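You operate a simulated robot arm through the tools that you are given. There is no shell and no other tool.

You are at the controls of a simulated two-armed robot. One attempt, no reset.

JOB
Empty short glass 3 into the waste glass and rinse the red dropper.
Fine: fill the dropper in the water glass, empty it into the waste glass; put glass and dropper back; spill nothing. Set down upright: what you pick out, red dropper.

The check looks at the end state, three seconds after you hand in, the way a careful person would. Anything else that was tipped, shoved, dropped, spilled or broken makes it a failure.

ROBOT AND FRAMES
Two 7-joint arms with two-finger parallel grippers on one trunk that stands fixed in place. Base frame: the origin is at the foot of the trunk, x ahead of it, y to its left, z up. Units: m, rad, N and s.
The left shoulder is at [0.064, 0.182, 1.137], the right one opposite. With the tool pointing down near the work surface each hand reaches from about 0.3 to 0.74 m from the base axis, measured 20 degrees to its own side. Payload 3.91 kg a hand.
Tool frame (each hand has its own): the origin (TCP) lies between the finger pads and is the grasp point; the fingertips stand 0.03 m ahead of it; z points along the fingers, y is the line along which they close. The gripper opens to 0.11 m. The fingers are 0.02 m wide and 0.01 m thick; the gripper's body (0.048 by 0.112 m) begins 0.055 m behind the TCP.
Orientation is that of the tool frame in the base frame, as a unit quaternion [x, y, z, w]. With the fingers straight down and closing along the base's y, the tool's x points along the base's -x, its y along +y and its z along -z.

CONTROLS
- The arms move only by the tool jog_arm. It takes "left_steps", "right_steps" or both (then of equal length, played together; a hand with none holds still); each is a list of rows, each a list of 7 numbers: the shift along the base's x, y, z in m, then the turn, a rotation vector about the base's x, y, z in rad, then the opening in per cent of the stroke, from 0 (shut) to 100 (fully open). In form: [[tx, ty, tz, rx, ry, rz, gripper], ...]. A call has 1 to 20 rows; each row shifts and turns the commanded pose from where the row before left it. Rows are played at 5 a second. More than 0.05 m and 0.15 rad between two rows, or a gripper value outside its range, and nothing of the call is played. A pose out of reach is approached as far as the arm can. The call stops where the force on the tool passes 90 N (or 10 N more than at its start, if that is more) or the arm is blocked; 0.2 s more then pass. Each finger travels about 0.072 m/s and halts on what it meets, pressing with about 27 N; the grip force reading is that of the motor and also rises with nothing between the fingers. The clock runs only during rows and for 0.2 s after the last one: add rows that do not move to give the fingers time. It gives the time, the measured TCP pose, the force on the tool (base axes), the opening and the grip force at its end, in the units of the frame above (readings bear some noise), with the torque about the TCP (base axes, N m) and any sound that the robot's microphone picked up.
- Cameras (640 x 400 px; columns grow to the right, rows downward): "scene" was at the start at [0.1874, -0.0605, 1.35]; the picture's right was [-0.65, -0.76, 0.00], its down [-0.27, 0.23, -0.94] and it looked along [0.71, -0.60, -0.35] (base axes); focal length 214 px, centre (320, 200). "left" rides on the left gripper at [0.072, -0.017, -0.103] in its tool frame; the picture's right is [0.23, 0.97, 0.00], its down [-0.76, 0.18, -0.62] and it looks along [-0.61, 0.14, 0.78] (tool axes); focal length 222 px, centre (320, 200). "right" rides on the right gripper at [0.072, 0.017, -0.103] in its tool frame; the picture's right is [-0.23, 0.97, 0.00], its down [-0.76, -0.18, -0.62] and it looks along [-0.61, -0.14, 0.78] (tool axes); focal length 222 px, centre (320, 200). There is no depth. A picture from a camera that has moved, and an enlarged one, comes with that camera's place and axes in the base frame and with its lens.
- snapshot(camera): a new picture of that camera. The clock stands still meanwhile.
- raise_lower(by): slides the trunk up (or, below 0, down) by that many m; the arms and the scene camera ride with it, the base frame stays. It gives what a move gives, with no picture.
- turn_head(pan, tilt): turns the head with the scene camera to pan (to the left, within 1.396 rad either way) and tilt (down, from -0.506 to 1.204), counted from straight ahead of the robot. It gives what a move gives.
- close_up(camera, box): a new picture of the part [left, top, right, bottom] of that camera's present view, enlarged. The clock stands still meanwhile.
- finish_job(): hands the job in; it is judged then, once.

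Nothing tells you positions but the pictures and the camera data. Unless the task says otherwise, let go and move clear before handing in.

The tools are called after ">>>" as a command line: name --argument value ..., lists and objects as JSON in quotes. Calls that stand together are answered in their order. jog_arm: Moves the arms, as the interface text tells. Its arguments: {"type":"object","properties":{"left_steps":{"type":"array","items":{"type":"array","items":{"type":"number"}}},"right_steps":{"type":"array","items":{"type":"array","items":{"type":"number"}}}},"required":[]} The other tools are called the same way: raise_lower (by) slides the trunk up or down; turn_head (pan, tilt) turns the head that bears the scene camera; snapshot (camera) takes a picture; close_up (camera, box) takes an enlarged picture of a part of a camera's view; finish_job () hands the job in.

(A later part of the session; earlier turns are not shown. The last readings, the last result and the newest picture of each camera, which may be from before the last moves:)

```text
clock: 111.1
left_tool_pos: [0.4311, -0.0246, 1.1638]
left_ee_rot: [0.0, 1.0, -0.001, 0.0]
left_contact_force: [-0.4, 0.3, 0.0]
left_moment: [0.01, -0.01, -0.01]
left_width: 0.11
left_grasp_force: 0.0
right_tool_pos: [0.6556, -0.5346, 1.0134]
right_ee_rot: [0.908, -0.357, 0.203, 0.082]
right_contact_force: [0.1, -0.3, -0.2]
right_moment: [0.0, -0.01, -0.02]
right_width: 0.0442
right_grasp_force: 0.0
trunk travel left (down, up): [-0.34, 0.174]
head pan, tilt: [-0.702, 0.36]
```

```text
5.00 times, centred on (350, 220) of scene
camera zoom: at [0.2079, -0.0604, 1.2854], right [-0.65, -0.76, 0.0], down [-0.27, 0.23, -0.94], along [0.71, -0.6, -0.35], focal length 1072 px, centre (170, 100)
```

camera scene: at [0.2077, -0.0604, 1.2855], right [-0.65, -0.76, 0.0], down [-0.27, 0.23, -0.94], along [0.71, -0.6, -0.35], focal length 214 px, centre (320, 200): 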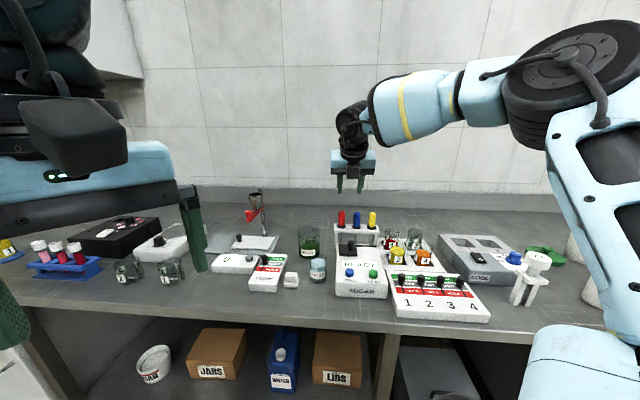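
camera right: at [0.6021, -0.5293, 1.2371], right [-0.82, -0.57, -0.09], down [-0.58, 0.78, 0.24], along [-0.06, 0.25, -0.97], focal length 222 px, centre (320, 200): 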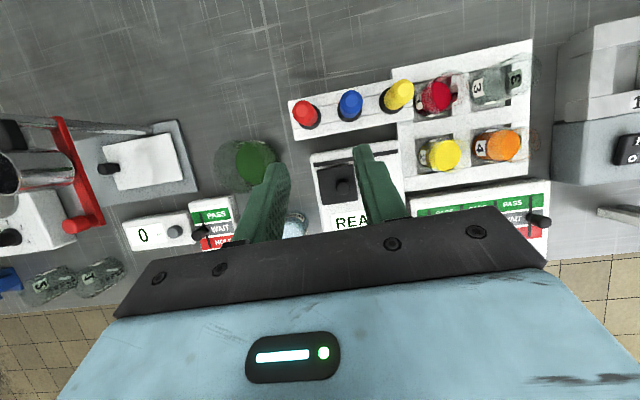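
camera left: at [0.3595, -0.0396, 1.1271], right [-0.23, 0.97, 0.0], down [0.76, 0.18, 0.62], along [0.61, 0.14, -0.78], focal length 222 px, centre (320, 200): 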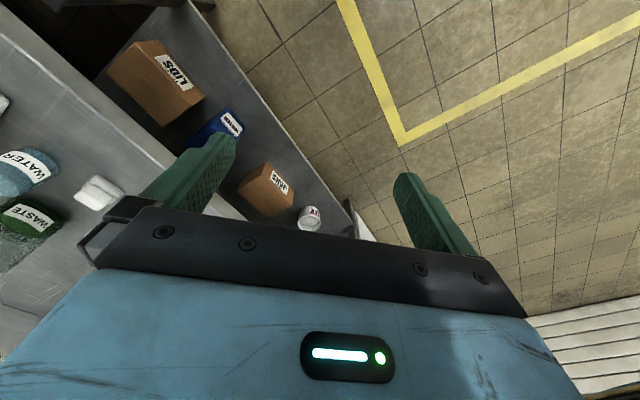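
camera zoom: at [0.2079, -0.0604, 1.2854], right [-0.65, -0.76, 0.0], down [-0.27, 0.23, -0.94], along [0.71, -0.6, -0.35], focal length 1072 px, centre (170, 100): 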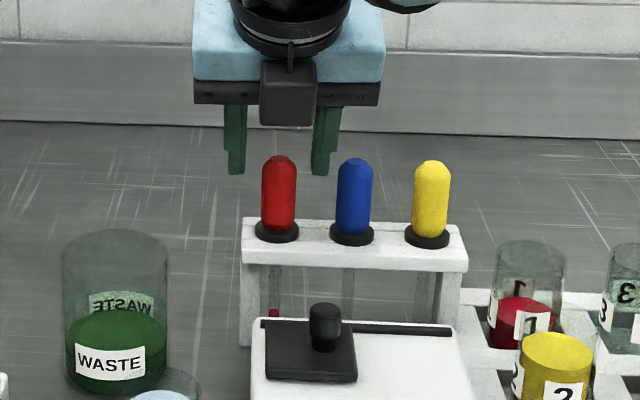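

The fingers straddle the red bulb evenly, clear of the blue one. Down the last 28 mm, then a gentle close.

>>> jog_arm --right_steps '[[-0.0005, -0.0005, -0.01, 0, 0, 0, 40], [0, 0, -0.01, 0, 0, 0, 40], [0, 0, -0.008, 0, 0, 0, 40], [0, 0, 0, 0, 0, 0, 40]]'

>>> close_up --camera "right" --box '[220, 60, 440, 240]'

>>> close_up --camera "scene" --box '[310, 180, 390, 260]'

```text
clock: 112.1
left_tool_pos: [0.4309, -0.0229, 1.1651]
left_ee_rot: [-0.001, 1.0, -0.001, 0.0]
left_contact_force: [0.1, -1.2, 0.6]
left_moment: [0.0, 0.0, 0.0]
left_width: 0.11
left_grasp_force: 0.2
right_tool_pos: [0.6561, -0.5358, 0.9855]
right_ee_rot: [0.908, -0.357, 0.202, 0.082]
right_contact_force: [-0.4, -0.7, 0.4]
right_moment: [-0.03, 0.0, -0.03]
right_width: 0.0442
right_grasp_force: 0.1
trunk travel left (down, up): [-0.34, 0.174]
head pan, tilt: [-0.702, 0.36]
```

```text
2.22 times, centred on (330, 150) of right
camera zoom: at [0.6603, -0.5618, 1.111], right [-0.82, -0.57, -0.09], down [-0.58, 0.78, 0.24], along [-0.06, 0.25, -0.97], focal length 494 px, centre (298, 311)
```

zoom: 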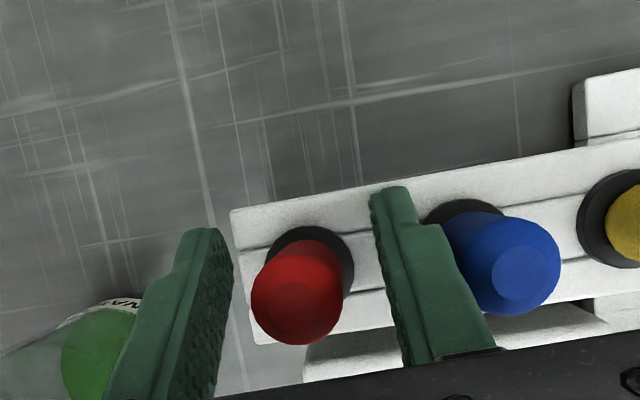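

```text
5.00 times, centred on (350, 220) of scene
camera zoom: at [0.2079, -0.0604, 1.2854], right [-0.65, -0.76, 0.0], down [-0.27, 0.23, -0.94], along [0.71, -0.6, -0.35], focal length 1072 px, centre (170, 100)
```

zoom: 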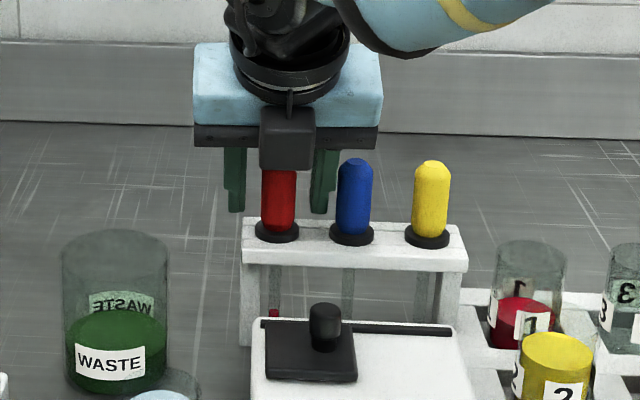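

>>> jog_arm --right_steps '[[0, 0, 0, 0, 0, 0, 34], [0, 0, 0, 0, 0, 0, 30], [0, 0, 0, 0, 0, 0, 27], [0, 0, 0, 0, 0, 0, 24], [0, 0, 0, 0, 0, 0, 22], [0, 0, 0, 0, 0, 0, 22]]'

>>> close_up --camera "right" --box '[220, 60, 440, 240]'

```text
clock: 113.5
left_tool_pos: [0.4315, -0.0249, 1.1638]
left_ee_rot: [0.0, 1.0, 0.0, 0.0]
left_contact_force: [0.1, 1.1, 0.4]
left_moment: [0.0, 0.03, 0.01]
left_width: 0.1099
left_grasp_force: 0.1
right_tool_pos: [0.6563, -0.5358, 0.9864]
right_ee_rot: [0.908, -0.357, 0.202, 0.083]
right_contact_force: [-0.6, -0.7, -0.1]
right_moment: [0.0, 0.01, 0.0]
right_width: 0.0241
right_grasp_force: 0.1
trunk travel left (down, up): [-0.34, 0.174]
head pan, tilt: [-0.702, 0.36]
```

```text
2.22 times, centred on (330, 150) of right
camera zoom: at [0.6604, -0.5619, 1.1113], right [-0.82, -0.57, -0.09], down [-0.58, 0.78, 0.24], along [-0.06, 0.25, -0.97], focal length 494 px, centre (298, 311)
```

zoom: 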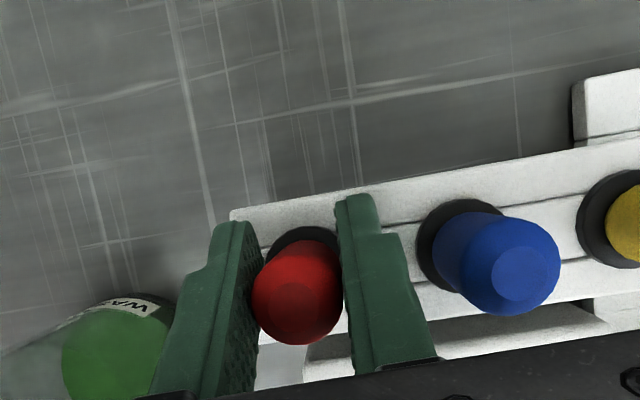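

>>> jog_arm --right_steps '[[0, 0, 0, 0, 0, 0, 20.5], [0, 0, 0, 0, 0, 0, 19], [0, 0, 0, 0, 0, 0, 18], [0, 0, 0, 0, 0, 0, 18]]'

>>> close_up --camera "right" --box '[220, 60, 440, 240]'

```text
clock: 114.5
left_tool_pos: [0.432, -0.0241, 1.1648]
left_ee_rot: [0.0, 1.0, -0.001, 0.001]
left_contact_force: [0.1, 0.6, -0.6]
left_moment: [0.02, 0.0, 0.02]
left_width: 0.1103
left_grasp_force: 0.0
right_tool_pos: [0.6548, -0.535, 0.9859]
right_ee_rot: [0.908, -0.357, 0.201, 0.082]
right_contact_force: [0.0, 0.0, 0.9]
right_moment: [0.0, -0.04, -0.01]
right_width: 0.0208
right_grasp_force: 27.0
trunk travel left (down, up): [-0.34, 0.174]
head pan, tilt: [-0.702, 0.36]
```

```text
2.22 times, centred on (330, 150) of right
camera zoom: at [0.6603, -0.5618, 1.1114], right [-0.82, -0.57, -0.09], down [-0.58, 0.78, 0.24], along [-0.06, 0.25, -0.97], focal length 494 px, centre (298, 311)
```

zoom: 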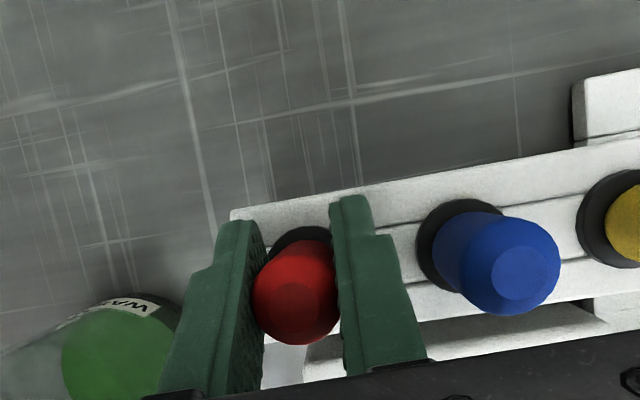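

>>> jog_arm --right_steps '[[0, 0, 0, 0, 0, 0, 20], [0, 0, 0, 0, 0, 0, 20], [0, 0, 0, 0, 0, 0, 20]]'

>>> jog_arm --right_steps '[[0, 0, 0, 0, 0, 0, 5], [0, 0, 0, 0, 0, 0, 5], [0, 0, 0, 0, 0, 0, 5], [0, 0, 0, 0, 0, 0, 5]]'

>>> close_up --camera "right" --box '[220, 60, 440, 240]'

```text
clock: 115.3
left_tool_pos: [0.4323, -0.0254, 1.1641]
left_ee_rot: [0.0, 1.0, -0.002, 0.0]
left_contact_force: [-0.3, -0.3, 0.0]
left_moment: [-0.02, -0.01, 0.0]
left_width: 0.1101
left_grasp_force: 0.0
right_tool_pos: [0.6552, -0.5353, 0.9847]
right_ee_rot: [0.908, -0.357, 0.202, 0.082]
right_contact_force: [1.2, 0.8, 0.6]
right_moment: [-0.03, 0.01, 0.02]
right_width: 0.0226
right_grasp_force: 0.4
trunk travel left (down, up): [-0.34, 0.174]
head pan, tilt: [-0.702, 0.36]
```

```text
clock: 116.3
left_tool_pos: [0.4315, -0.0241, 1.165]
left_ee_rot: [0.0, 1.0, 0.0, 0.0]
left_contact_force: [-0.8, 0.1, 0.4]
left_moment: [-0.02, -0.03, -0.02]
left_width: 0.1099
left_grasp_force: 0.1
right_tool_pos: [0.655, -0.5359, 0.9852]
right_ee_rot: [0.908, -0.357, 0.203, 0.082]
right_contact_force: [0.3, -1.6, 0.8]
right_moment: [0.01, 0.0, -0.02]
right_width: 0.021
right_grasp_force: 27.1
trunk travel left (down, up): [-0.34, 0.174]
head pan, tilt: [-0.702, 0.36]
```

```text
2.22 times, centred on (330, 150) of right
camera zoom: at [0.6603, -0.5618, 1.1114], right [-0.82, -0.57, -0.09], down [-0.58, 0.78, 0.24], along [-0.06, 0.25, -0.97], focal length 494 px, centre (298, 311)
```

zoom: 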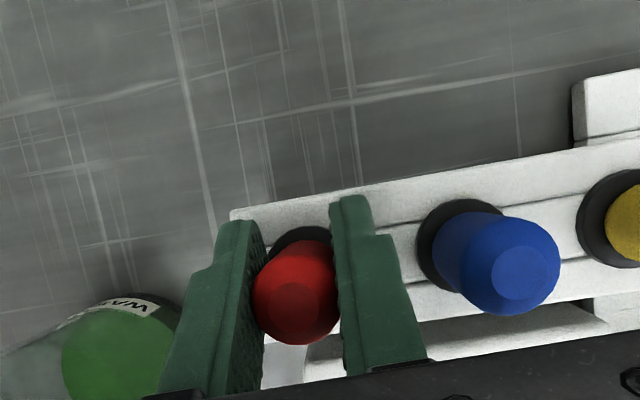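

>>> jog_arm --right_steps '[[0, 0, 0, 0, 0, 0, 21], [0, 0, 0, 0, 0, 0, 19.5], [0, 0, 0, 0, 0, 0, 19.5], [0, 0, 0, 0, 0, 0, 19.5]]'

>>> jog_arm --right_steps '[[0, 0, 0, 0, 0, 0, 19], [0, 0, 0, 0, 0, 0, 19]]'

>>> jog_arm --right_steps '[[0, 0, 0, 0, 0, 0, 18.6], [0, 0, 0, 0, 0, 0, 18.6]]'

```text
clock: 117.3
left_tool_pos: [0.4313, -0.0241, 1.1647]
left_ee_rot: [0.0, 1.0, -0.001, -0.001]
left_contact_force: [-0.1, -0.4, 1.0]
left_moment: [0.0, 0.01, 0.01]
left_width: 0.1101
left_grasp_force: 0.0
right_tool_pos: [0.6556, -0.5358, 0.985]
right_ee_rot: [0.908, -0.357, 0.202, 0.082]
right_contact_force: [-0.6, 0.5, -0.7]
right_moment: [-0.03, -0.02, 0.0]
right_width: 0.0223
right_grasp_force: 1.1
trunk travel left (down, up): [-0.34, 0.174]
head pan, tilt: [-0.702, 0.36]
```

```text
clock: 117.9
left_tool_pos: [0.4308, -0.0234, 1.1643]
left_ee_rot: [0.0, 1.0, -0.001, 0.0]
left_contact_force: [-0.2, -0.9, 0.0]
left_moment: [0.0, -0.02, -0.02]
left_width: 0.1101
left_grasp_force: 0.1
right_tool_pos: [0.6555, -0.5354, 0.9861]
right_ee_rot: [0.908, -0.357, 0.202, 0.082]
right_contact_force: [-0.1, 0.3, 0.3]
right_moment: [0.02, -0.03, 0.01]
right_width: 0.0219
right_grasp_force: 0.8
trunk travel left (down, up): [-0.34, 0.174]
head pan, tilt: [-0.702, 0.36]
```

```text
clock: 118.5
left_tool_pos: [0.4324, -0.0247, 1.164]
left_ee_rot: [0.0, 1.0, -0.001, 0.0]
left_contact_force: [0.7, 0.8, -1.0]
left_moment: [0.0, 0.04, -0.01]
left_width: 0.11
left_grasp_force: 0.1
right_tool_pos: [0.6557, -0.5351, 0.9843]
right_ee_rot: [0.908, -0.358, 0.202, 0.082]
right_contact_force: [0.4, -0.3, -1.0]
right_moment: [0.0, 0.0, -0.01]
right_width: 0.0217
right_grasp_force: 0.8
trunk travel left (down, up): [-0.34, 0.174]
head pan, tilt: [-0.702, 0.36]
```

>>> jog_arm --right_steps '[[0, 0, 0, 0, 0, 0, 18.6], [0, 0, 0, 0, 0, 0, 18.6], [0, 0, 0, 0, 0, 0, 18.6], [0, 0, 0, 0, 0, 0, 18.6], [0, 0, 0, 0, 0, 0, 18.6]]'

>>> jog_arm --right_steps '[[0, 0, 0, 0, 0, 0, 18.2], [0, 0, 0, 0, 0, 0, 18.2], [0, 0, 0, 0, 0, 0, 18.2]]'

>>> jog_arm --right_steps '[[0, 0, 0, 0, 0, 0, 17.8], [0, 0, 0, 0, 0, 0, 17.8], [0, 0, 0, 0, 0, 0, 17.8]]'

```text
clock: 119.7
left_tool_pos: [0.4322, -0.024, 1.164]
left_ee_rot: [0.0, 1.0, -0.002, 0.001]
left_contact_force: [-0.4, 0.9, 0.2]
left_moment: [0.02, 0.05, -0.03]
left_width: 0.1103
left_grasp_force: 0.0
right_tool_pos: [0.6553, -0.5352, 0.9863]
right_ee_rot: [0.908, -0.357, 0.202, 0.082]
right_contact_force: [0.5, 0.0, -0.3]
right_moment: [0.0, 0.01, -0.02]
right_width: 0.0221
right_grasp_force: 1.0
trunk travel left (down, up): [-0.34, 0.174]
head pan, tilt: [-0.702, 0.36]
```

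```text
clock: 120.5
left_tool_pos: [0.4318, -0.0245, 1.1638]
left_ee_rot: [0.0, 1.0, 0.0, 0.0]
left_contact_force: [-0.1, -0.6, 0.1]
left_moment: [0.0, -0.01, 0.02]
left_width: 0.1101
left_grasp_force: 0.1
right_tool_pos: [0.6558, -0.5356, 0.9856]
right_ee_rot: [0.908, -0.357, 0.203, 0.082]
right_contact_force: [0.1, -0.2, 0.4]
right_moment: [0.01, -0.01, 0.0]
right_width: 0.0216
right_grasp_force: 1.6
trunk travel left (down, up): [-0.34, 0.174]
head pan, tilt: [-0.702, 0.36]
```

```text
clock: 121.3
left_tool_pos: [0.4315, -0.0238, 1.1649]
left_ee_rot: [0.0, 1.0, 0.0, 0.0]
left_contact_force: [-0.6, -1.0, 0.3]
left_moment: [0.02, -0.03, 0.01]
left_width: 0.1099
left_grasp_force: 0.0
right_tool_pos: [0.6555, -0.5347, 0.985]
right_ee_rot: [0.908, -0.357, 0.203, 0.081]
right_contact_force: [-0.7, 0.0, 0.3]
right_moment: [-0.06, -0.03, -0.02]
right_width: 0.0212
right_grasp_force: 1.4
trunk travel left (down, up): [-0.34, 0.174]
head pan, tilt: [-0.702, 0.36]
```

>>> close_up --camera "scene" --box '[320, 200, 380, 260]'

>>> close_up --camera "left" --box '[0, 60, 160, 240]'

```text
6.67 times, centred on (350, 230) of scene
camera zoom: at [0.2079, -0.0604, 1.2854], right [-0.65, -0.76, 0.0], down [-0.27, 0.23, -0.94], along [0.71, -0.6, -0.35], focal length 1430 px, centre (120, 0)
```

zoom: 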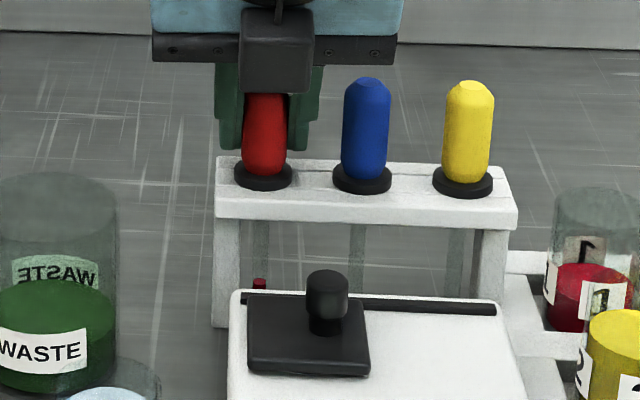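

```text
2.22 times, centred on (80, 150) of left
camera zoom: at [0.3593, -0.0395, 1.2672], right [-0.23, 0.97, 0.0], down [0.76, 0.18, 0.62], along [0.61, 0.14, -0.78], focal length 494 px, centre (853, 311)
```

zoom: 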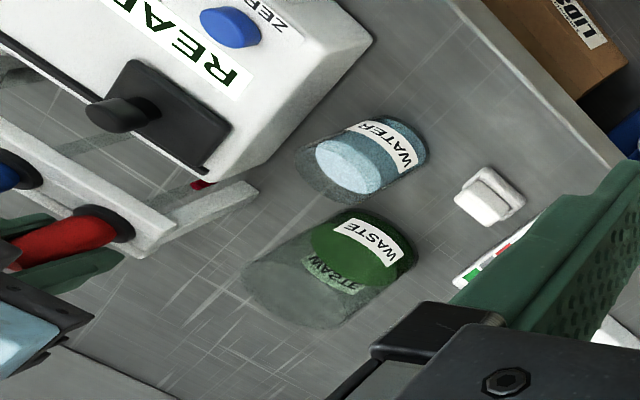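

The bulb deforms softly: about 1 N of grip at 0.021–0.022 m, and a full 27 N squeeze at 0.0208. I'll test whether the light grip carries the dropper by lifting only 2 cm, with the tube still guided by the rack.

>>> jog_arm --right_steps '[[0, 0, 0.005, 0, 0, 0, 17.8], [0, 0, 0.005, 0, 0, 0, 17.8], [0, 0, 0.005, 0, 0, 0, 17.8], [0, 0, 0.005, 0, 0, 0, 17.8], [0, 0, 0, 0, 0, 0, 17.8]]'

>>> close_up --camera "scene" --box '[320, 200, 380, 260]'

```text
clock: 122.5
left_tool_pos: [0.4321, -0.0241, 1.1654]
left_ee_rot: [0.0, 1.0, 0.0, 0.0]
left_contact_force: [0.1, 1.0, 0.1]
left_moment: [0.01, 0.01, 0.01]
left_width: 0.11
left_grasp_force: 0.1
right_tool_pos: [0.6561, -0.5355, 1.0059]
right_ee_rot: [0.908, -0.357, 0.202, 0.083]
right_contact_force: [-1.4, -0.1, -0.2]
right_moment: [-0.02, -0.03, -0.02]
right_width: 0.0213
right_grasp_force: 1.5
trunk travel left (down, up): [-0.34, 0.174]
head pan, tilt: [-0.702, 0.36]
```

```text
6.67 times, centred on (350, 230) of scene
camera zoom: at [0.208, -0.0605, 1.2854], right [-0.65, -0.76, 0.0], down [-0.27, 0.23, -0.94], along [0.71, -0.6, -0.35], focal length 1430 px, centre (120, 0)
```

zoom: 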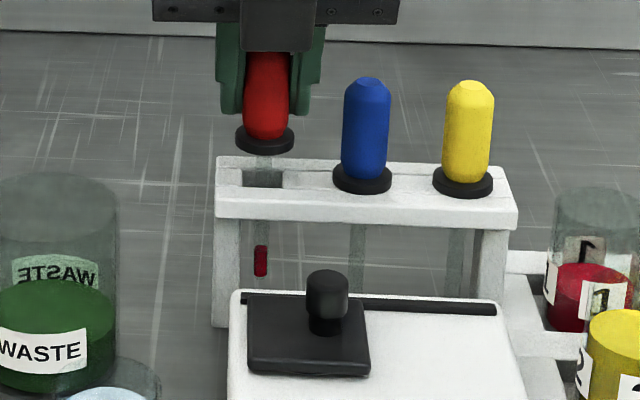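

The light grip holds it, and I can see a red residue in the tube tip. I'll lift clear of the rack gently, keeping the light grip so nothing is expelled over the bench.

>>> jog_arm --right_steps '[[0, 0, 0.006, 0, 0, 0, 17.8], [0, 0, 0.01, 0, 0, 0, 17.8], [0, 0, 0.013, 0, 0, 0, 17.8], [0, 0, 0.015, 0, 0, 0, 17.8], [0, 0, 0.015, 0, 0, 0, 17.8], [0, 0, 0.015, 0, 0, 0, 17.8], [0, 0, 0.012, 0, 0, 0, 17.8], [0, 0, 0.008, 0, 0, 0, 17.8], [0, 0, 0, 0, 0, 0, 17.8]]'

>>> close_up --camera "scene" --box '[300, 150, 400, 260]'

>>> snapshot --camera "right"

```text
clock: 124.5
left_tool_pos: [0.4316, -0.0245, 1.1648]
left_ee_rot: [0.0, 1.0, -0.001, 0.0]
left_contact_force: [0.7, 0.5, -0.5]
left_moment: [0.01, 0.0, 0.0]
left_width: 0.1098
left_grasp_force: 0.0
right_tool_pos: [0.6549, -0.5358, 1.099]
right_ee_rot: [0.908, -0.357, 0.202, 0.083]
right_contact_force: [-0.2, 0.4, 0.1]
right_moment: [-0.03, 0.02, -0.01]
right_width: 0.0212
right_grasp_force: 27.2
trunk travel left (down, up): [-0.34, 0.174]
head pan, tilt: [-0.702, 0.36]
```

```text
3.64 times, centred on (350, 205) of scene
camera zoom: at [0.208, -0.0605, 1.2854], right [-0.65, -0.76, 0.0], down [-0.27, 0.23, -0.94], along [0.71, -0.6, -0.35], focal length 780 px, centre (211, 182)
```

zoom: 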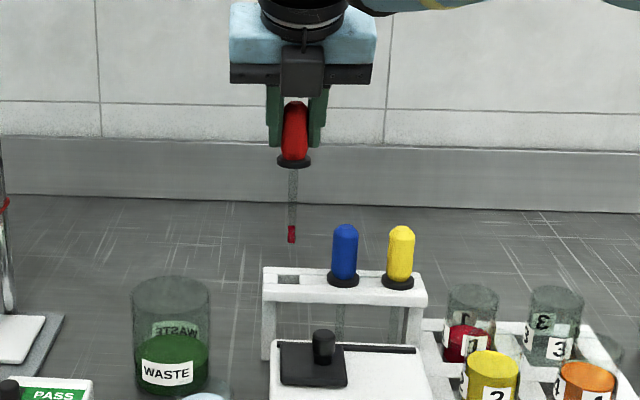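

```text
taken
camera right: at [0.6601, -0.5619, 1.2254], right [-0.82, -0.57, -0.09], down [-0.58, 0.78, 0.24], along [-0.06, 0.25, -0.97], focal length 222 px, centre (320, 200)
```

right: 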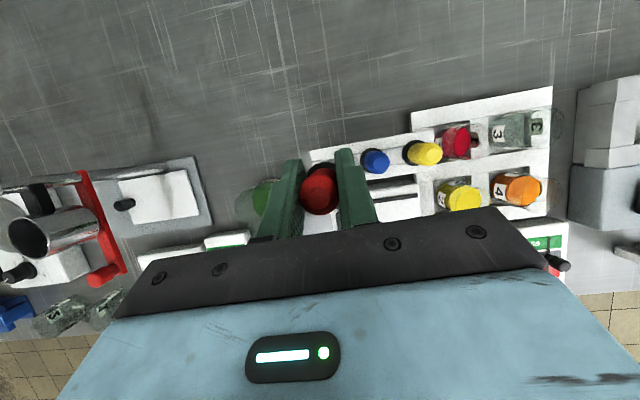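

The dropper is hanging vertically with the residue still inside. Moving it over the waste glass.

>>> jog_arm --right_steps '[[0.003, 0.008, 0, 0, 0, 0, 17.8], [0.006, 0.015, 0, 0, 0, 0, 17.8], [0.008, 0.018, 0, 0, 0, 0, 17.8], [0.008, 0.018, 0, 0, 0, 0, 17.8], [0.008, 0.018, 0, 0, 0, 0, 17.8], [0.007, 0.017, 0, 0, 0, 0, 17.8], [0.004, 0.01, 0, 0, 0, 0, 17.8], [0.001, 0.004, 0, 0, 0, 0, 17.8], [0, 0, 0, 0, 0, 0, 17.8]]'

>>> close_up --camera "scene" --box '[270, 140, 370, 260]'

>>> close_up --camera "right" --box '[220, 100, 420, 250]'

>>> close_up --camera "left" --box '[0, 60, 200, 240]'

```text
clock: 126.5
left_tool_pos: [0.4313, -0.024, 1.1646]
left_ee_rot: [0.0, 1.0, -0.001, 0.0]
left_contact_force: [0.1, -0.4, -0.6]
left_moment: [-0.03, -0.03, 0.01]
left_width: 0.1099
left_grasp_force: 0.2
right_tool_pos: [0.6985, -0.4272, 1.0989]
right_ee_rot: [0.907, -0.359, 0.203, 0.083]
right_contact_force: [-0.3, 0.2, 1.2]
right_moment: [0.02, -0.01, -0.02]
right_width: 0.0212
right_grasp_force: 27.2
trunk travel left (down, up): [-0.34, 0.174]
head pan, tilt: [-0.702, 0.36]
```

```text
3.33 times, centred on (320, 200) of scene
camera zoom: at [0.2079, -0.0605, 1.2854], right [-0.65, -0.76, 0.0], down [-0.27, 0.23, -0.94], along [0.71, -0.6, -0.35], focal length 715 px, centre (320, 200)
```

zoom: 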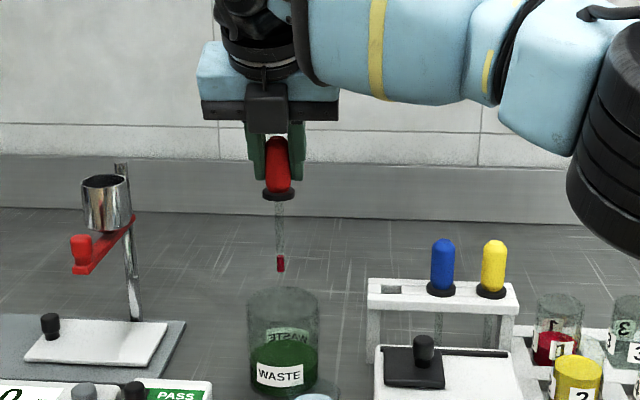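

```text
2.67 times, centred on (320, 175) of right
camera zoom: at [0.7044, -0.4545, 1.2255], right [-0.82, -0.57, -0.09], down [-0.57, 0.78, 0.24], along [-0.06, 0.25, -0.97], focal length 592 px, centre (320, 267)
```

zoom: 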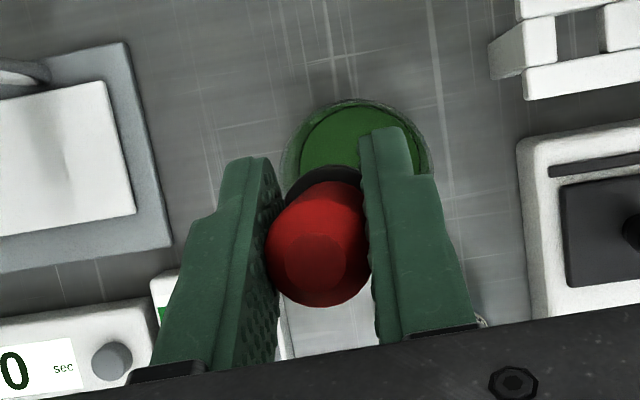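

```text
2.22 times, centred on (100, 150) of left
camera zoom: at [0.3594, -0.0396, 1.2672], right [-0.23, 0.97, 0.0], down [0.76, 0.18, 0.62], along [0.61, 0.14, -0.78], focal length 494 px, centre (809, 311)
```

zoom: 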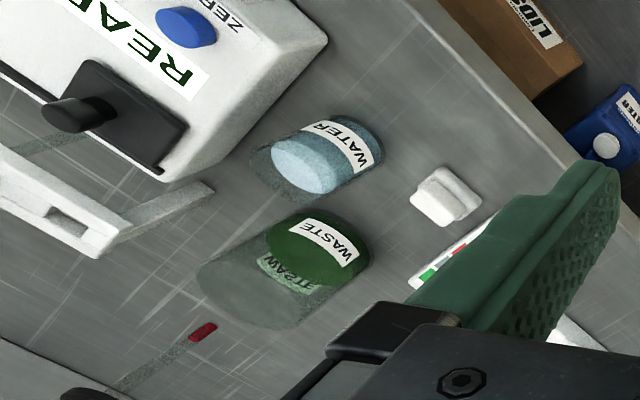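

The tip is within a few mm of the waste's centre. I'll lower it just inside the rim and squeeze firmly so the residue goes into the waste.

>>> jog_arm --right_steps '[[0, 0, -0.01, 0, 0, 0, 17.8], [0, 0, -0.014, 0, 0, 0, 17.8], [0, 0, -0.014, 0, 0, 0, 17.8], [0, 0, -0.01, 0, 0, 0, 17.8], [0, 0, 0, 0, 0, 0, 17.8]]'

>>> jog_arm --right_steps '[[0, 0, 0, 0, 0, 0, 10], [0, 0, 0, 0, 0, 0, 5], [0, 0, 0, 0, 0, 0, 0], [0, 0, 0, 0, 0, 0, 0], [0, 0, 0, 0, 0, 0, 0]]'

>>> close_up --camera "scene" --box '[270, 140, 370, 260]'

>>> close_up --camera "left" --box '[0, 60, 200, 240]'

```text
clock: 127.7
left_tool_pos: [0.4311, -0.0231, 1.1643]
left_ee_rot: [0.0, 1.0, -0.001, 0.0]
left_contact_force: [0.7, 0.1, 0.6]
left_moment: [-0.01, -0.01, -0.01]
left_width: 0.1099
left_grasp_force: 0.0
right_tool_pos: [0.7012, -0.4282, 1.0505]
right_ee_rot: [0.907, -0.359, 0.202, 0.083]
right_contact_force: [0.3, 0.4, -0.5]
right_moment: [0.0, 0.0, 0.0]
right_width: 0.0209
right_grasp_force: 27.2
trunk travel left (down, up): [-0.34, 0.174]
head pan, tilt: [-0.702, 0.36]
```

```text
clock: 128.9
left_tool_pos: [0.432, -0.0246, 1.1644]
left_ee_rot: [0.0, 1.0, -0.002, 0.0]
left_contact_force: [0.1, -0.1, 0.2]
left_moment: [-0.03, 0.03, -0.04]
left_width: 0.1102
left_grasp_force: 0.0
right_tool_pos: [0.7002, -0.4271, 1.0511]
right_ee_rot: [0.908, -0.357, 0.202, 0.082]
right_contact_force: [0.2, 0.5, 0.0]
right_moment: [-0.02, 0.02, -0.05]
right_width: 0.0209
right_grasp_force: 27.0
trunk travel left (down, up): [-0.34, 0.174]
head pan, tilt: [-0.702, 0.36]
```

```text
3.33 times, centred on (320, 200) of scene
camera zoom: at [0.208, -0.0605, 1.2854], right [-0.65, -0.76, 0.0], down [-0.27, 0.23, -0.94], along [0.71, -0.6, -0.35], focal length 715 px, centre (320, 200)
```

zoom: 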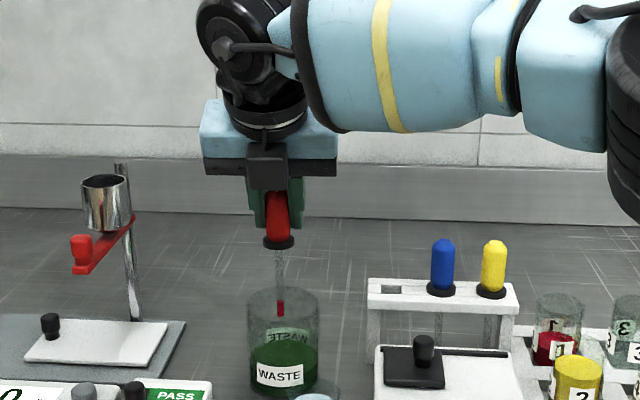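

```text
2.22 times, centred on (100, 150) of left
camera zoom: at [0.3594, -0.0396, 1.2672], right [-0.23, 0.97, 0.0], down [0.76, 0.18, 0.62], along [0.61, 0.14, -0.78], focal length 494 px, centre (809, 311)
```

zoom: 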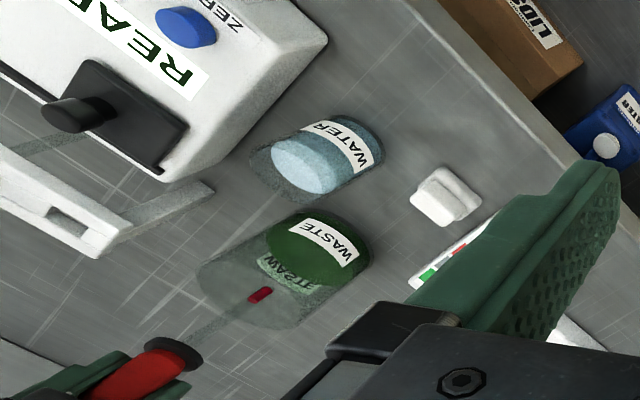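

The bulb is fully squeezed (0.0209 m). The red tint at the tip looks like a film that needs rinsing. Keeping the squeeze, I rise, move over the water glass and check alignment.

>>> jog_arm --right_steps '[[0, 0, 0.01, 0, 0, 0, 0], [0, 0, 0.015, 0, 0, 0, 0], [0, 0, 0.015, 0, 0, 0, 0], [0, 0, 0.01, 0, 0, 0, 0], [-0.007, 0.003, 0, 0, 0, 0, 0], [-0.013, 0.006, 0, 0, 0, 0, 0], [-0.018, 0.008, 0, 0, 0, 0, 0], [-0.019, 0.009, 0, 0, 0, 0, 0], [-0.019, 0.009, 0, 0, 0, 0, 0], [-0.018, 0.009, 0, 0, 0, 0, 0], [-0.013, 0.006, 0, 0, 0, 0, 0], [-0.008, 0.004, 0, 0, 0, 0, 0], [0, 0, 0, 0, 0, 0, 0]]'

>>> close_up --camera "scene" --box '[270, 140, 370, 290]'

>>> close_up --camera "left" --box '[0, 60, 200, 240]'

>>> close_up --camera "right" --box '[220, 100, 420, 250]'

```text
clock: 131.7
left_tool_pos: [0.4322, -0.0242, 1.1636]
left_ee_rot: [0.0, 1.0, -0.002, 0.0]
left_contact_force: [-0.5, 0.6, 0.7]
left_moment: [0.02, 0.02, 0.01]
left_width: 0.1101
left_grasp_force: 0.1
right_tool_pos: [0.5839, -0.3736, 1.1022]
right_ee_rot: [0.908, -0.359, 0.201, 0.082]
right_contact_force: [-0.7, 0.3, -0.1]
right_moment: [-0.01, 0.02, 0.01]
right_width: 0.021
right_grasp_force: 26.8
trunk travel left (down, up): [-0.34, 0.174]
head pan, tilt: [-0.702, 0.36]
```

```text
2.67 times, centred on (320, 215) of scene
camera zoom: at [0.2081, -0.0605, 1.2854], right [-0.65, -0.76, 0.0], down [-0.27, 0.23, -0.94], along [0.71, -0.6, -0.35], focal length 572 px, centre (320, 160)
```

zoom: 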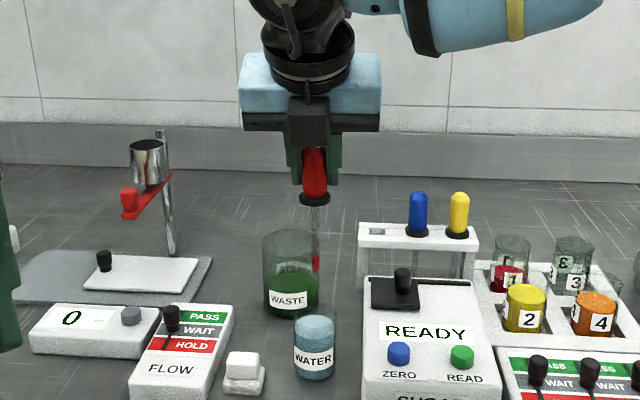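

```text
2.22 times, centred on (100, 150) of left
camera zoom: at [0.3595, -0.0396, 1.2671], right [-0.23, 0.97, 0.0], down [0.76, 0.18, 0.62], along [0.61, 0.14, -0.78], focal length 494 px, centre (809, 311)
```

zoom: 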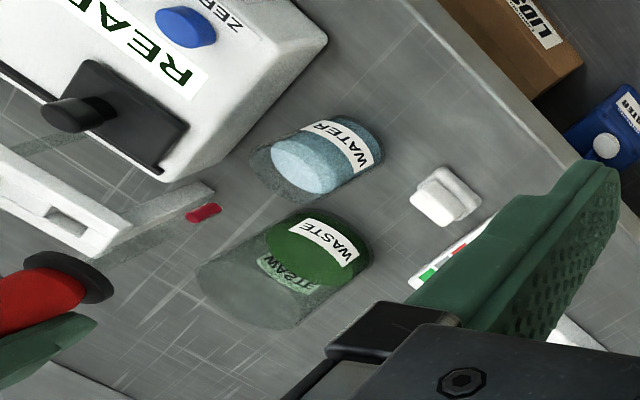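

```text
2.67 times, centred on (320, 175) of right
camera zoom: at [0.5893, -0.4003, 1.2271], right [-0.82, -0.57, -0.09], down [-0.57, 0.78, 0.24], along [-0.06, 0.25, -0.97], focal length 592 px, centre (320, 267)
```

zoom: 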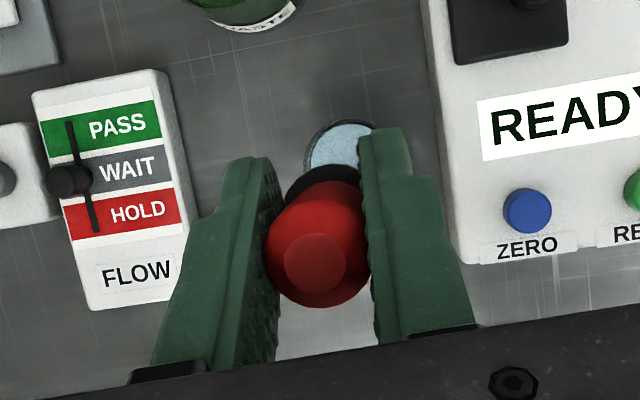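

>>> jog_arm --right_steps '[[0.002, -0.001, -0.012, 0, 0, 0, 0], [0, 0, -0.015, 0, 0, 0, 0], [0, 0, -0.013, 0, 0, 0, 0], [0, 0, -0.008, 0, 0, 0, 0], [0, 0, 0, 0, 0, 0, 0]]'

>>> close_up --camera "scene" --box '[280, 180, 360, 280]'

>>> close_up --camera "left" --box '[20, 60, 180, 200]'

```text
clock: 132.9
left_tool_pos: [0.4306, -0.0234, 1.1639]
left_ee_rot: [0.001, 1.0, -0.001, 0.0]
left_contact_force: [0.1, -0.3, 0.2]
left_moment: [0.0, 0.0, 0.0]
left_width: 0.1097
left_grasp_force: 0.0
right_tool_pos: [0.5867, -0.3737, 1.0533]
right_ee_rot: [0.908, -0.357, 0.202, 0.082]
right_contact_force: [-0.2, 0.8, 0.0]
right_moment: [-0.04, 0.0, -0.01]
right_width: 0.0208
right_grasp_force: 26.6
trunk travel left (down, up): [-0.34, 0.174]
head pan, tilt: [-0.702, 0.36]
```

```text
4.00 times, centred on (320, 230) of scene
camera zoom: at [0.2079, -0.0604, 1.2854], right [-0.65, -0.76, 0.0], down [-0.27, 0.23, -0.94], along [0.71, -0.6, -0.35], focal length 858 px, centre (320, 80)
```

zoom: 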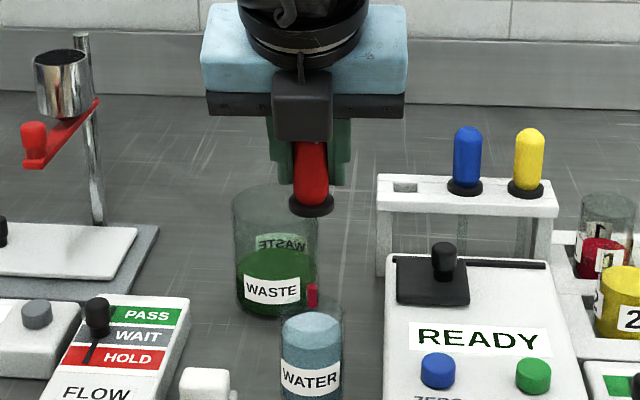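

```text
2.86 times, centred on (100, 130) of left
camera zoom: at [0.3594, -0.0395, 1.2672], right [-0.23, 0.97, 0.0], down [0.76, 0.18, 0.62], along [0.61, 0.14, -0.78], focal length 635 px, centre (949, 400)
```

zoom: 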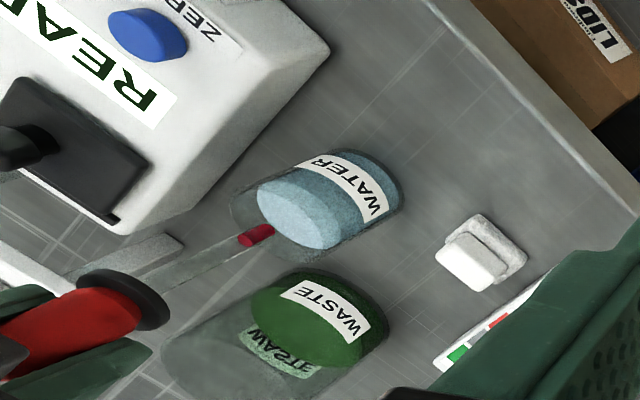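

Tip is centred over the water opening in both views. Lowering it into the water, still squeezed.

>>> jog_arm --right_steps '[[-0.001, 0.0005, -0.008, 0, 0, 0, 0], [0, 0, -0.01, 0, 0, 0, 0], [0, 0, -0.01, 0, 0, 0, 0], [0, 0, -0.01, 0, 0, 0, 0], [0, 0, -0.01, 0, 0, 0, 0], [0, 0, 0, 0, 0, 0, 0]]'

>>> close_up --camera "scene" --box '[280, 180, 360, 280]'

>>> close_up --camera "left" --box '[20, 60, 180, 200]'

```text
clock: 134.3
left_tool_pos: [0.4312, -0.0248, 1.1636]
left_ee_rot: [-0.001, 1.0, -0.001, 0.0]
left_contact_force: [0.5, -0.1, -0.4]
left_moment: [-0.01, 0.01, 0.02]
left_width: 0.1098
left_grasp_force: 0.2
right_tool_pos: [0.5868, -0.3741, 1.0049]
right_ee_rot: [0.908, -0.358, 0.202, 0.082]
right_contact_force: [-0.6, 0.5, 0.0]
right_moment: [-0.02, 0.03, -0.01]
right_width: 0.0208
right_grasp_force: 26.5
trunk travel left (down, up): [-0.34, 0.174]
head pan, tilt: [-0.702, 0.36]
```

```text
4.00 times, centred on (320, 230) of scene
camera zoom: at [0.2078, -0.0604, 1.2854], right [-0.65, -0.76, 0.0], down [-0.27, 0.23, -0.94], along [0.71, -0.6, -0.35], focal length 858 px, centre (320, 80)
```

zoom: 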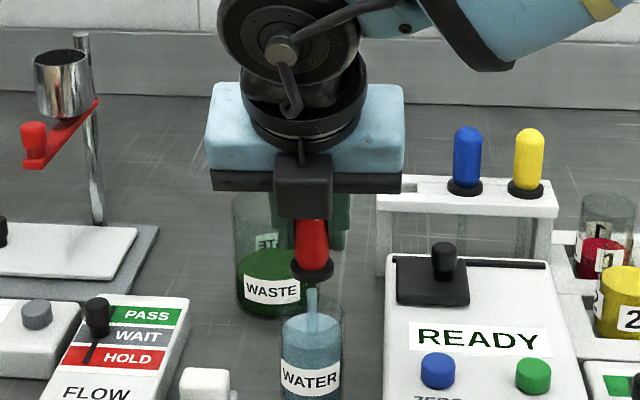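

```text
2.86 times, centred on (100, 130) of left
camera zoom: at [0.3593, -0.0395, 1.2672], right [-0.23, 0.97, 0.0], down [0.76, 0.18, 0.62], along [0.61, 0.14, -0.78], focal length 635 px, centre (949, 400)
```

zoom: 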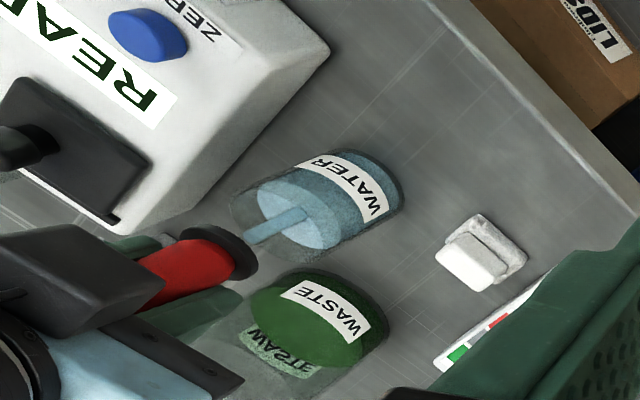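

The tip is about 3 cm under the surface. Now I relax the bulb gently, keeping a light hold, so that it draws water.

>>> jog_arm --right_steps '[[0, 0, 0, 0, 0, 0, 17.5], [0, 0, 0, 0, 0, 0, 18.5], [0, 0, 0, 0, 0, 0, 18.5], [0, 0, 0, 0, 0, 0, 19], [0, 0, 0, 0, 0, 0, 19], [0, 0, 0, 0, 0, 0, 19]]'

>>> close_up --camera "scene" --box '[280, 180, 360, 280]'

>>> close_up --camera "left" --box '[20, 60, 180, 200]'

```text
clock: 135.7
left_tool_pos: [0.4321, -0.0236, 1.1655]
left_ee_rot: [0.0, 1.0, -0.001, 0.0]
left_contact_force: [0.7, -0.1, -0.7]
left_moment: [-0.06, -0.03, 0.04]
left_width: 0.1099
left_grasp_force: 0.1
right_tool_pos: [0.5867, -0.3744, 1.0052]
right_ee_rot: [0.908, -0.357, 0.202, 0.082]
right_contact_force: [-0.3, 0.6, -0.6]
right_moment: [-0.01, 0.0, 0.01]
right_width: 0.022
right_grasp_force: 1.1
trunk travel left (down, up): [-0.34, 0.174]
head pan, tilt: [-0.702, 0.36]
```

```text
4.00 times, centred on (320, 230) of scene
camera zoom: at [0.2079, -0.0605, 1.2854], right [-0.65, -0.76, 0.0], down [-0.27, 0.23, -0.94], along [0.71, -0.6, -0.35], focal length 858 px, centre (320, 80)
```

zoom: 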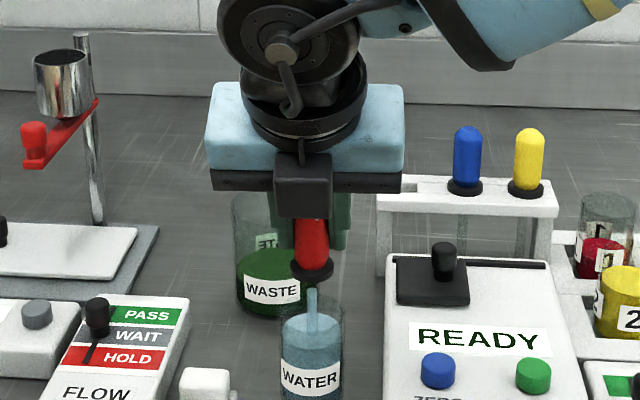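

```text
2.86 times, centred on (100, 130) of left
camera zoom: at [0.3594, -0.0396, 1.2672], right [-0.23, 0.97, 0.0], down [0.76, 0.18, 0.62], along [0.61, 0.14, -0.78], focal length 635 px, centre (949, 400)
```

zoom: 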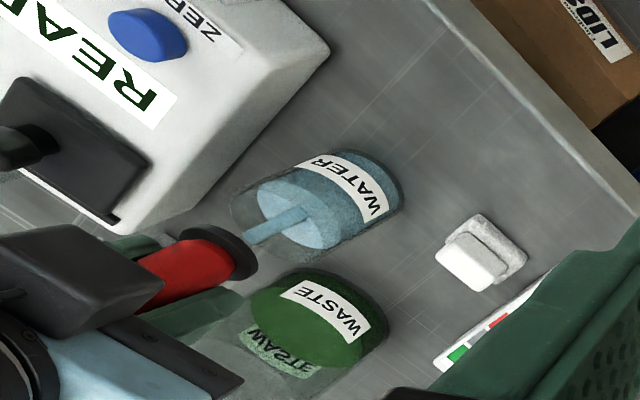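

The tube now shows water-blue inside, so it has filled. I'll lift it out slowly with the same light hold and look.

>>> jog_arm --right_steps '[[0, 0, 0.006, 0, 0, 0, 19], [0, 0, 0.01, 0, 0, 0, 19], [0, 0, 0.012, 0, 0, 0, 19], [0, 0, 0.012, 0, 0, 0, 19], [0, 0, 0.01, 0, 0, 0, 19], [0, 0, 0, 0, 0, 0, 19]]'

>>> close_up --camera "scene" --box '[280, 180, 360, 280]'

>>> close_up --camera "left" --box '[20, 60, 180, 200]'

```text
clock: 137.1
left_tool_pos: [0.4309, -0.0238, 1.1656]
left_ee_rot: [0.0, 1.0, -0.001, 0.0]
left_contact_force: [-0.6, -0.4, -0.1]
left_moment: [-0.03, -0.01, -0.01]
left_width: 0.1101
left_grasp_force: 0.0
right_tool_pos: [0.5857, -0.3738, 1.0558]
right_ee_rot: [0.908, -0.357, 0.202, 0.082]
right_contact_force: [-0.4, -0.5, 0.1]
right_moment: [0.01, -0.04, 0.03]
right_width: 0.0222
right_grasp_force: 1.2
trunk travel left (down, up): [-0.34, 0.174]
head pan, tilt: [-0.702, 0.36]
```

```text
4.00 times, centred on (320, 230) of scene
camera zoom: at [0.208, -0.0605, 1.2854], right [-0.65, -0.76, 0.0], down [-0.27, 0.23, -0.94], along [0.71, -0.6, -0.35], focal length 858 px, centre (320, 80)
```

zoom: 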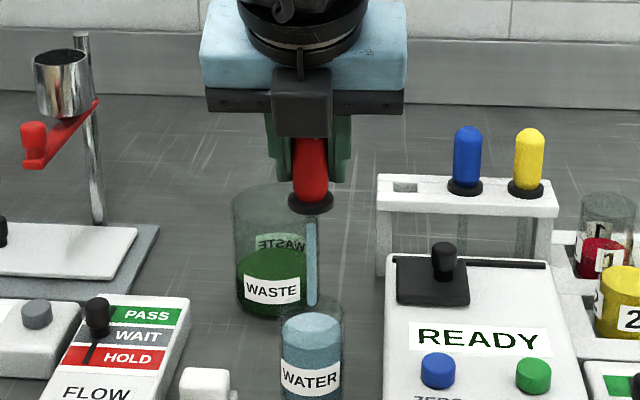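

```text
2.86 times, centred on (100, 130) of left
camera zoom: at [0.3595, -0.0396, 1.2671], right [-0.23, 0.97, 0.0], down [0.76, 0.18, 0.62], along [0.61, 0.14, -0.78], focal length 635 px, centre (949, 400)
```

zoom: 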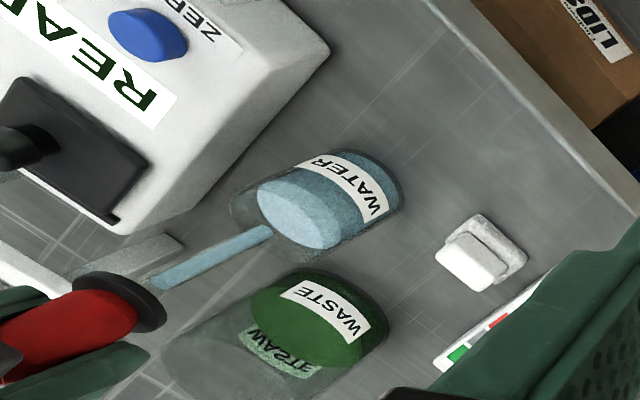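

The dropper is full of clear water and the red residue is gone from the tube. I'll keep the light hold, rise and carry it gently over the waste glass.

>>> jog_arm --right_steps '[[0, 0, 0.01, 0, 0, 0, 19], [0, 0, 0.014, 0, 0, 0, 19], [0, 0, 0.014, 0, 0, 0, 19], [0, 0, 0.007, 0, 0, 0, 19], [0.005, -0.002, 0, 0, 0, 0, 19], [0.01, -0.005, 0, 0, 0, 0, 19], [0.014, -0.007, 0, 0, 0, 0, 19], [0.016, -0.007, 0, 0, 0, 0, 19], [0.016, -0.008, 0, 0, 0, 0, 19], [0.016, -0.008, 0, 0, 0, 0, 19], [0.015, -0.007, 0, 0, 0, 0, 19], [0.012, -0.006, 0, 0, 0, 0, 19], [0.007, -0.003, 0, 0, 0, 0, 19], [0.003, -0.001, 0, 0, 0, 0, 19], [0, 0, 0, 0, 0, 0, 19]]'

>>> close_up --camera "scene" --box '[270, 140, 370, 260]'

>>> close_up --camera "left" --box '[0, 60, 200, 240]'

```text
clock: 140.3
left_tool_pos: [0.4315, -0.0238, 1.1651]
left_ee_rot: [0.0, 1.0, -0.001, 0.0]
left_contact_force: [0.2, 0.1, 0.0]
left_moment: [-0.03, -0.02, 0.01]
left_width: 0.1102
left_grasp_force: 0.0
right_tool_pos: [0.7005, -0.4283, 1.1011]
right_ee_rot: [0.908, -0.357, 0.201, 0.082]
right_contact_force: [-0.5, -0.5, 0.5]
right_moment: [-0.01, 0.0, -0.03]
right_width: 0.0217
right_grasp_force: 0.9
trunk travel left (down, up): [-0.34, 0.174]
head pan, tilt: [-0.702, 0.36]
```

```text
3.33 times, centred on (320, 200) of scene
camera zoom: at [0.2079, -0.0604, 1.2854], right [-0.65, -0.76, 0.0], down [-0.27, 0.23, -0.94], along [0.71, -0.6, -0.35], focal length 715 px, centre (320, 200)
```

zoom: 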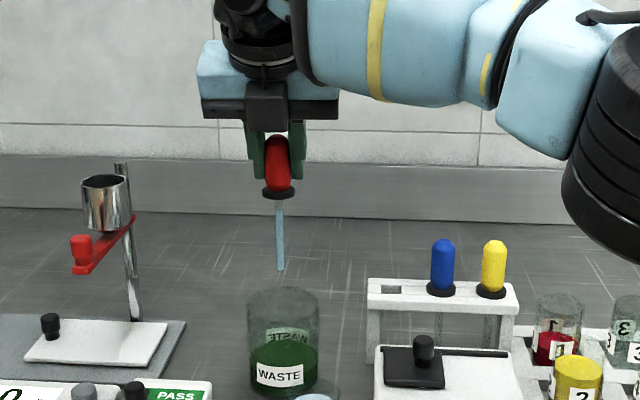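

```text
2.22 times, centred on (100, 150) of left
camera zoom: at [0.3593, -0.0395, 1.2672], right [-0.23, 0.97, 0.0], down [0.76, 0.18, 0.62], along [0.61, 0.14, -0.78], focal length 494 px, centre (809, 311)
```

zoom: 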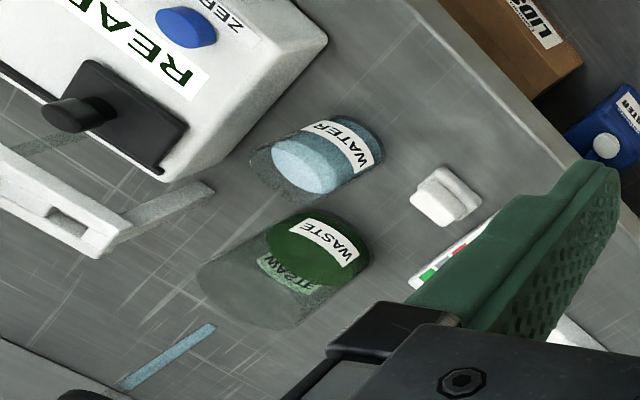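

Over the waste and still full. Lowering the tip inside the rim and squeezing.

>>> jog_arm --right_steps '[[0, 0, -0.01, 0, 0, 0, 19], [0, 0, -0.014, 0, 0, 0, 19], [0, 0, -0.014, 0, 0, 0, 19], [0, 0, -0.012, 0, 0, 0, 19], [0, 0, 0, 0, 0, 0, 19], [0, 0, 0, 0, 0, 0, 10], [0, 0, 0, 0, 0, 0, 5], [0, 0, 0, 0, 0, 0, 0], [0, 0, 0, 0, 0, 0, 0], [0, 0, 0, 0, 0, 0, 0]]'

>>> close_up --camera "scene" --box '[270, 140, 370, 260]'

>>> close_up --camera "left" --box '[0, 60, 200, 240]'

```text
clock: 142.5
left_tool_pos: [0.4304, -0.0232, 1.1643]
left_ee_rot: [0.0, 1.0, -0.001, 0.0]
left_contact_force: [-0.1, 0.3, 0.5]
left_moment: [0.01, 0.0, -0.01]
left_width: 0.1102
left_grasp_force: 0.1
right_tool_pos: [0.7001, -0.4277, 1.0511]
right_ee_rot: [0.908, -0.357, 0.202, 0.081]
right_contact_force: [-0.7, -0.5, 0.6]
right_moment: [0.0, -0.01, -0.01]
right_width: 0.021
right_grasp_force: 26.8
trunk travel left (down, up): [-0.34, 0.174]
head pan, tilt: [-0.702, 0.36]
```

```text
3.33 times, centred on (320, 200) of scene
camera zoom: at [0.208, -0.0605, 1.2854], right [-0.65, -0.76, 0.0], down [-0.27, 0.23, -0.94], along [0.71, -0.6, -0.35], focal length 715 px, centre (320, 200)
```

zoom: 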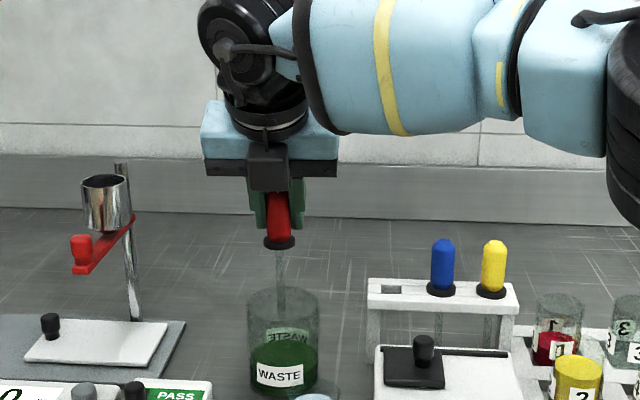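

```text
2.22 times, centred on (100, 150) of left
camera zoom: at [0.3594, -0.0396, 1.2672], right [-0.23, 0.97, 0.0], down [0.76, 0.18, 0.62], along [0.61, 0.14, -0.78], focal length 494 px, centre (809, 311)
```

zoom: 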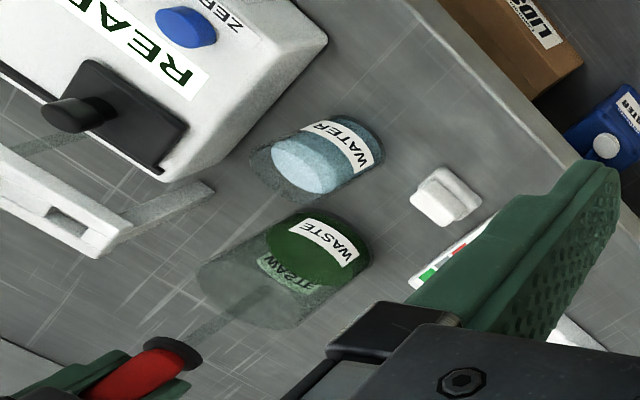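

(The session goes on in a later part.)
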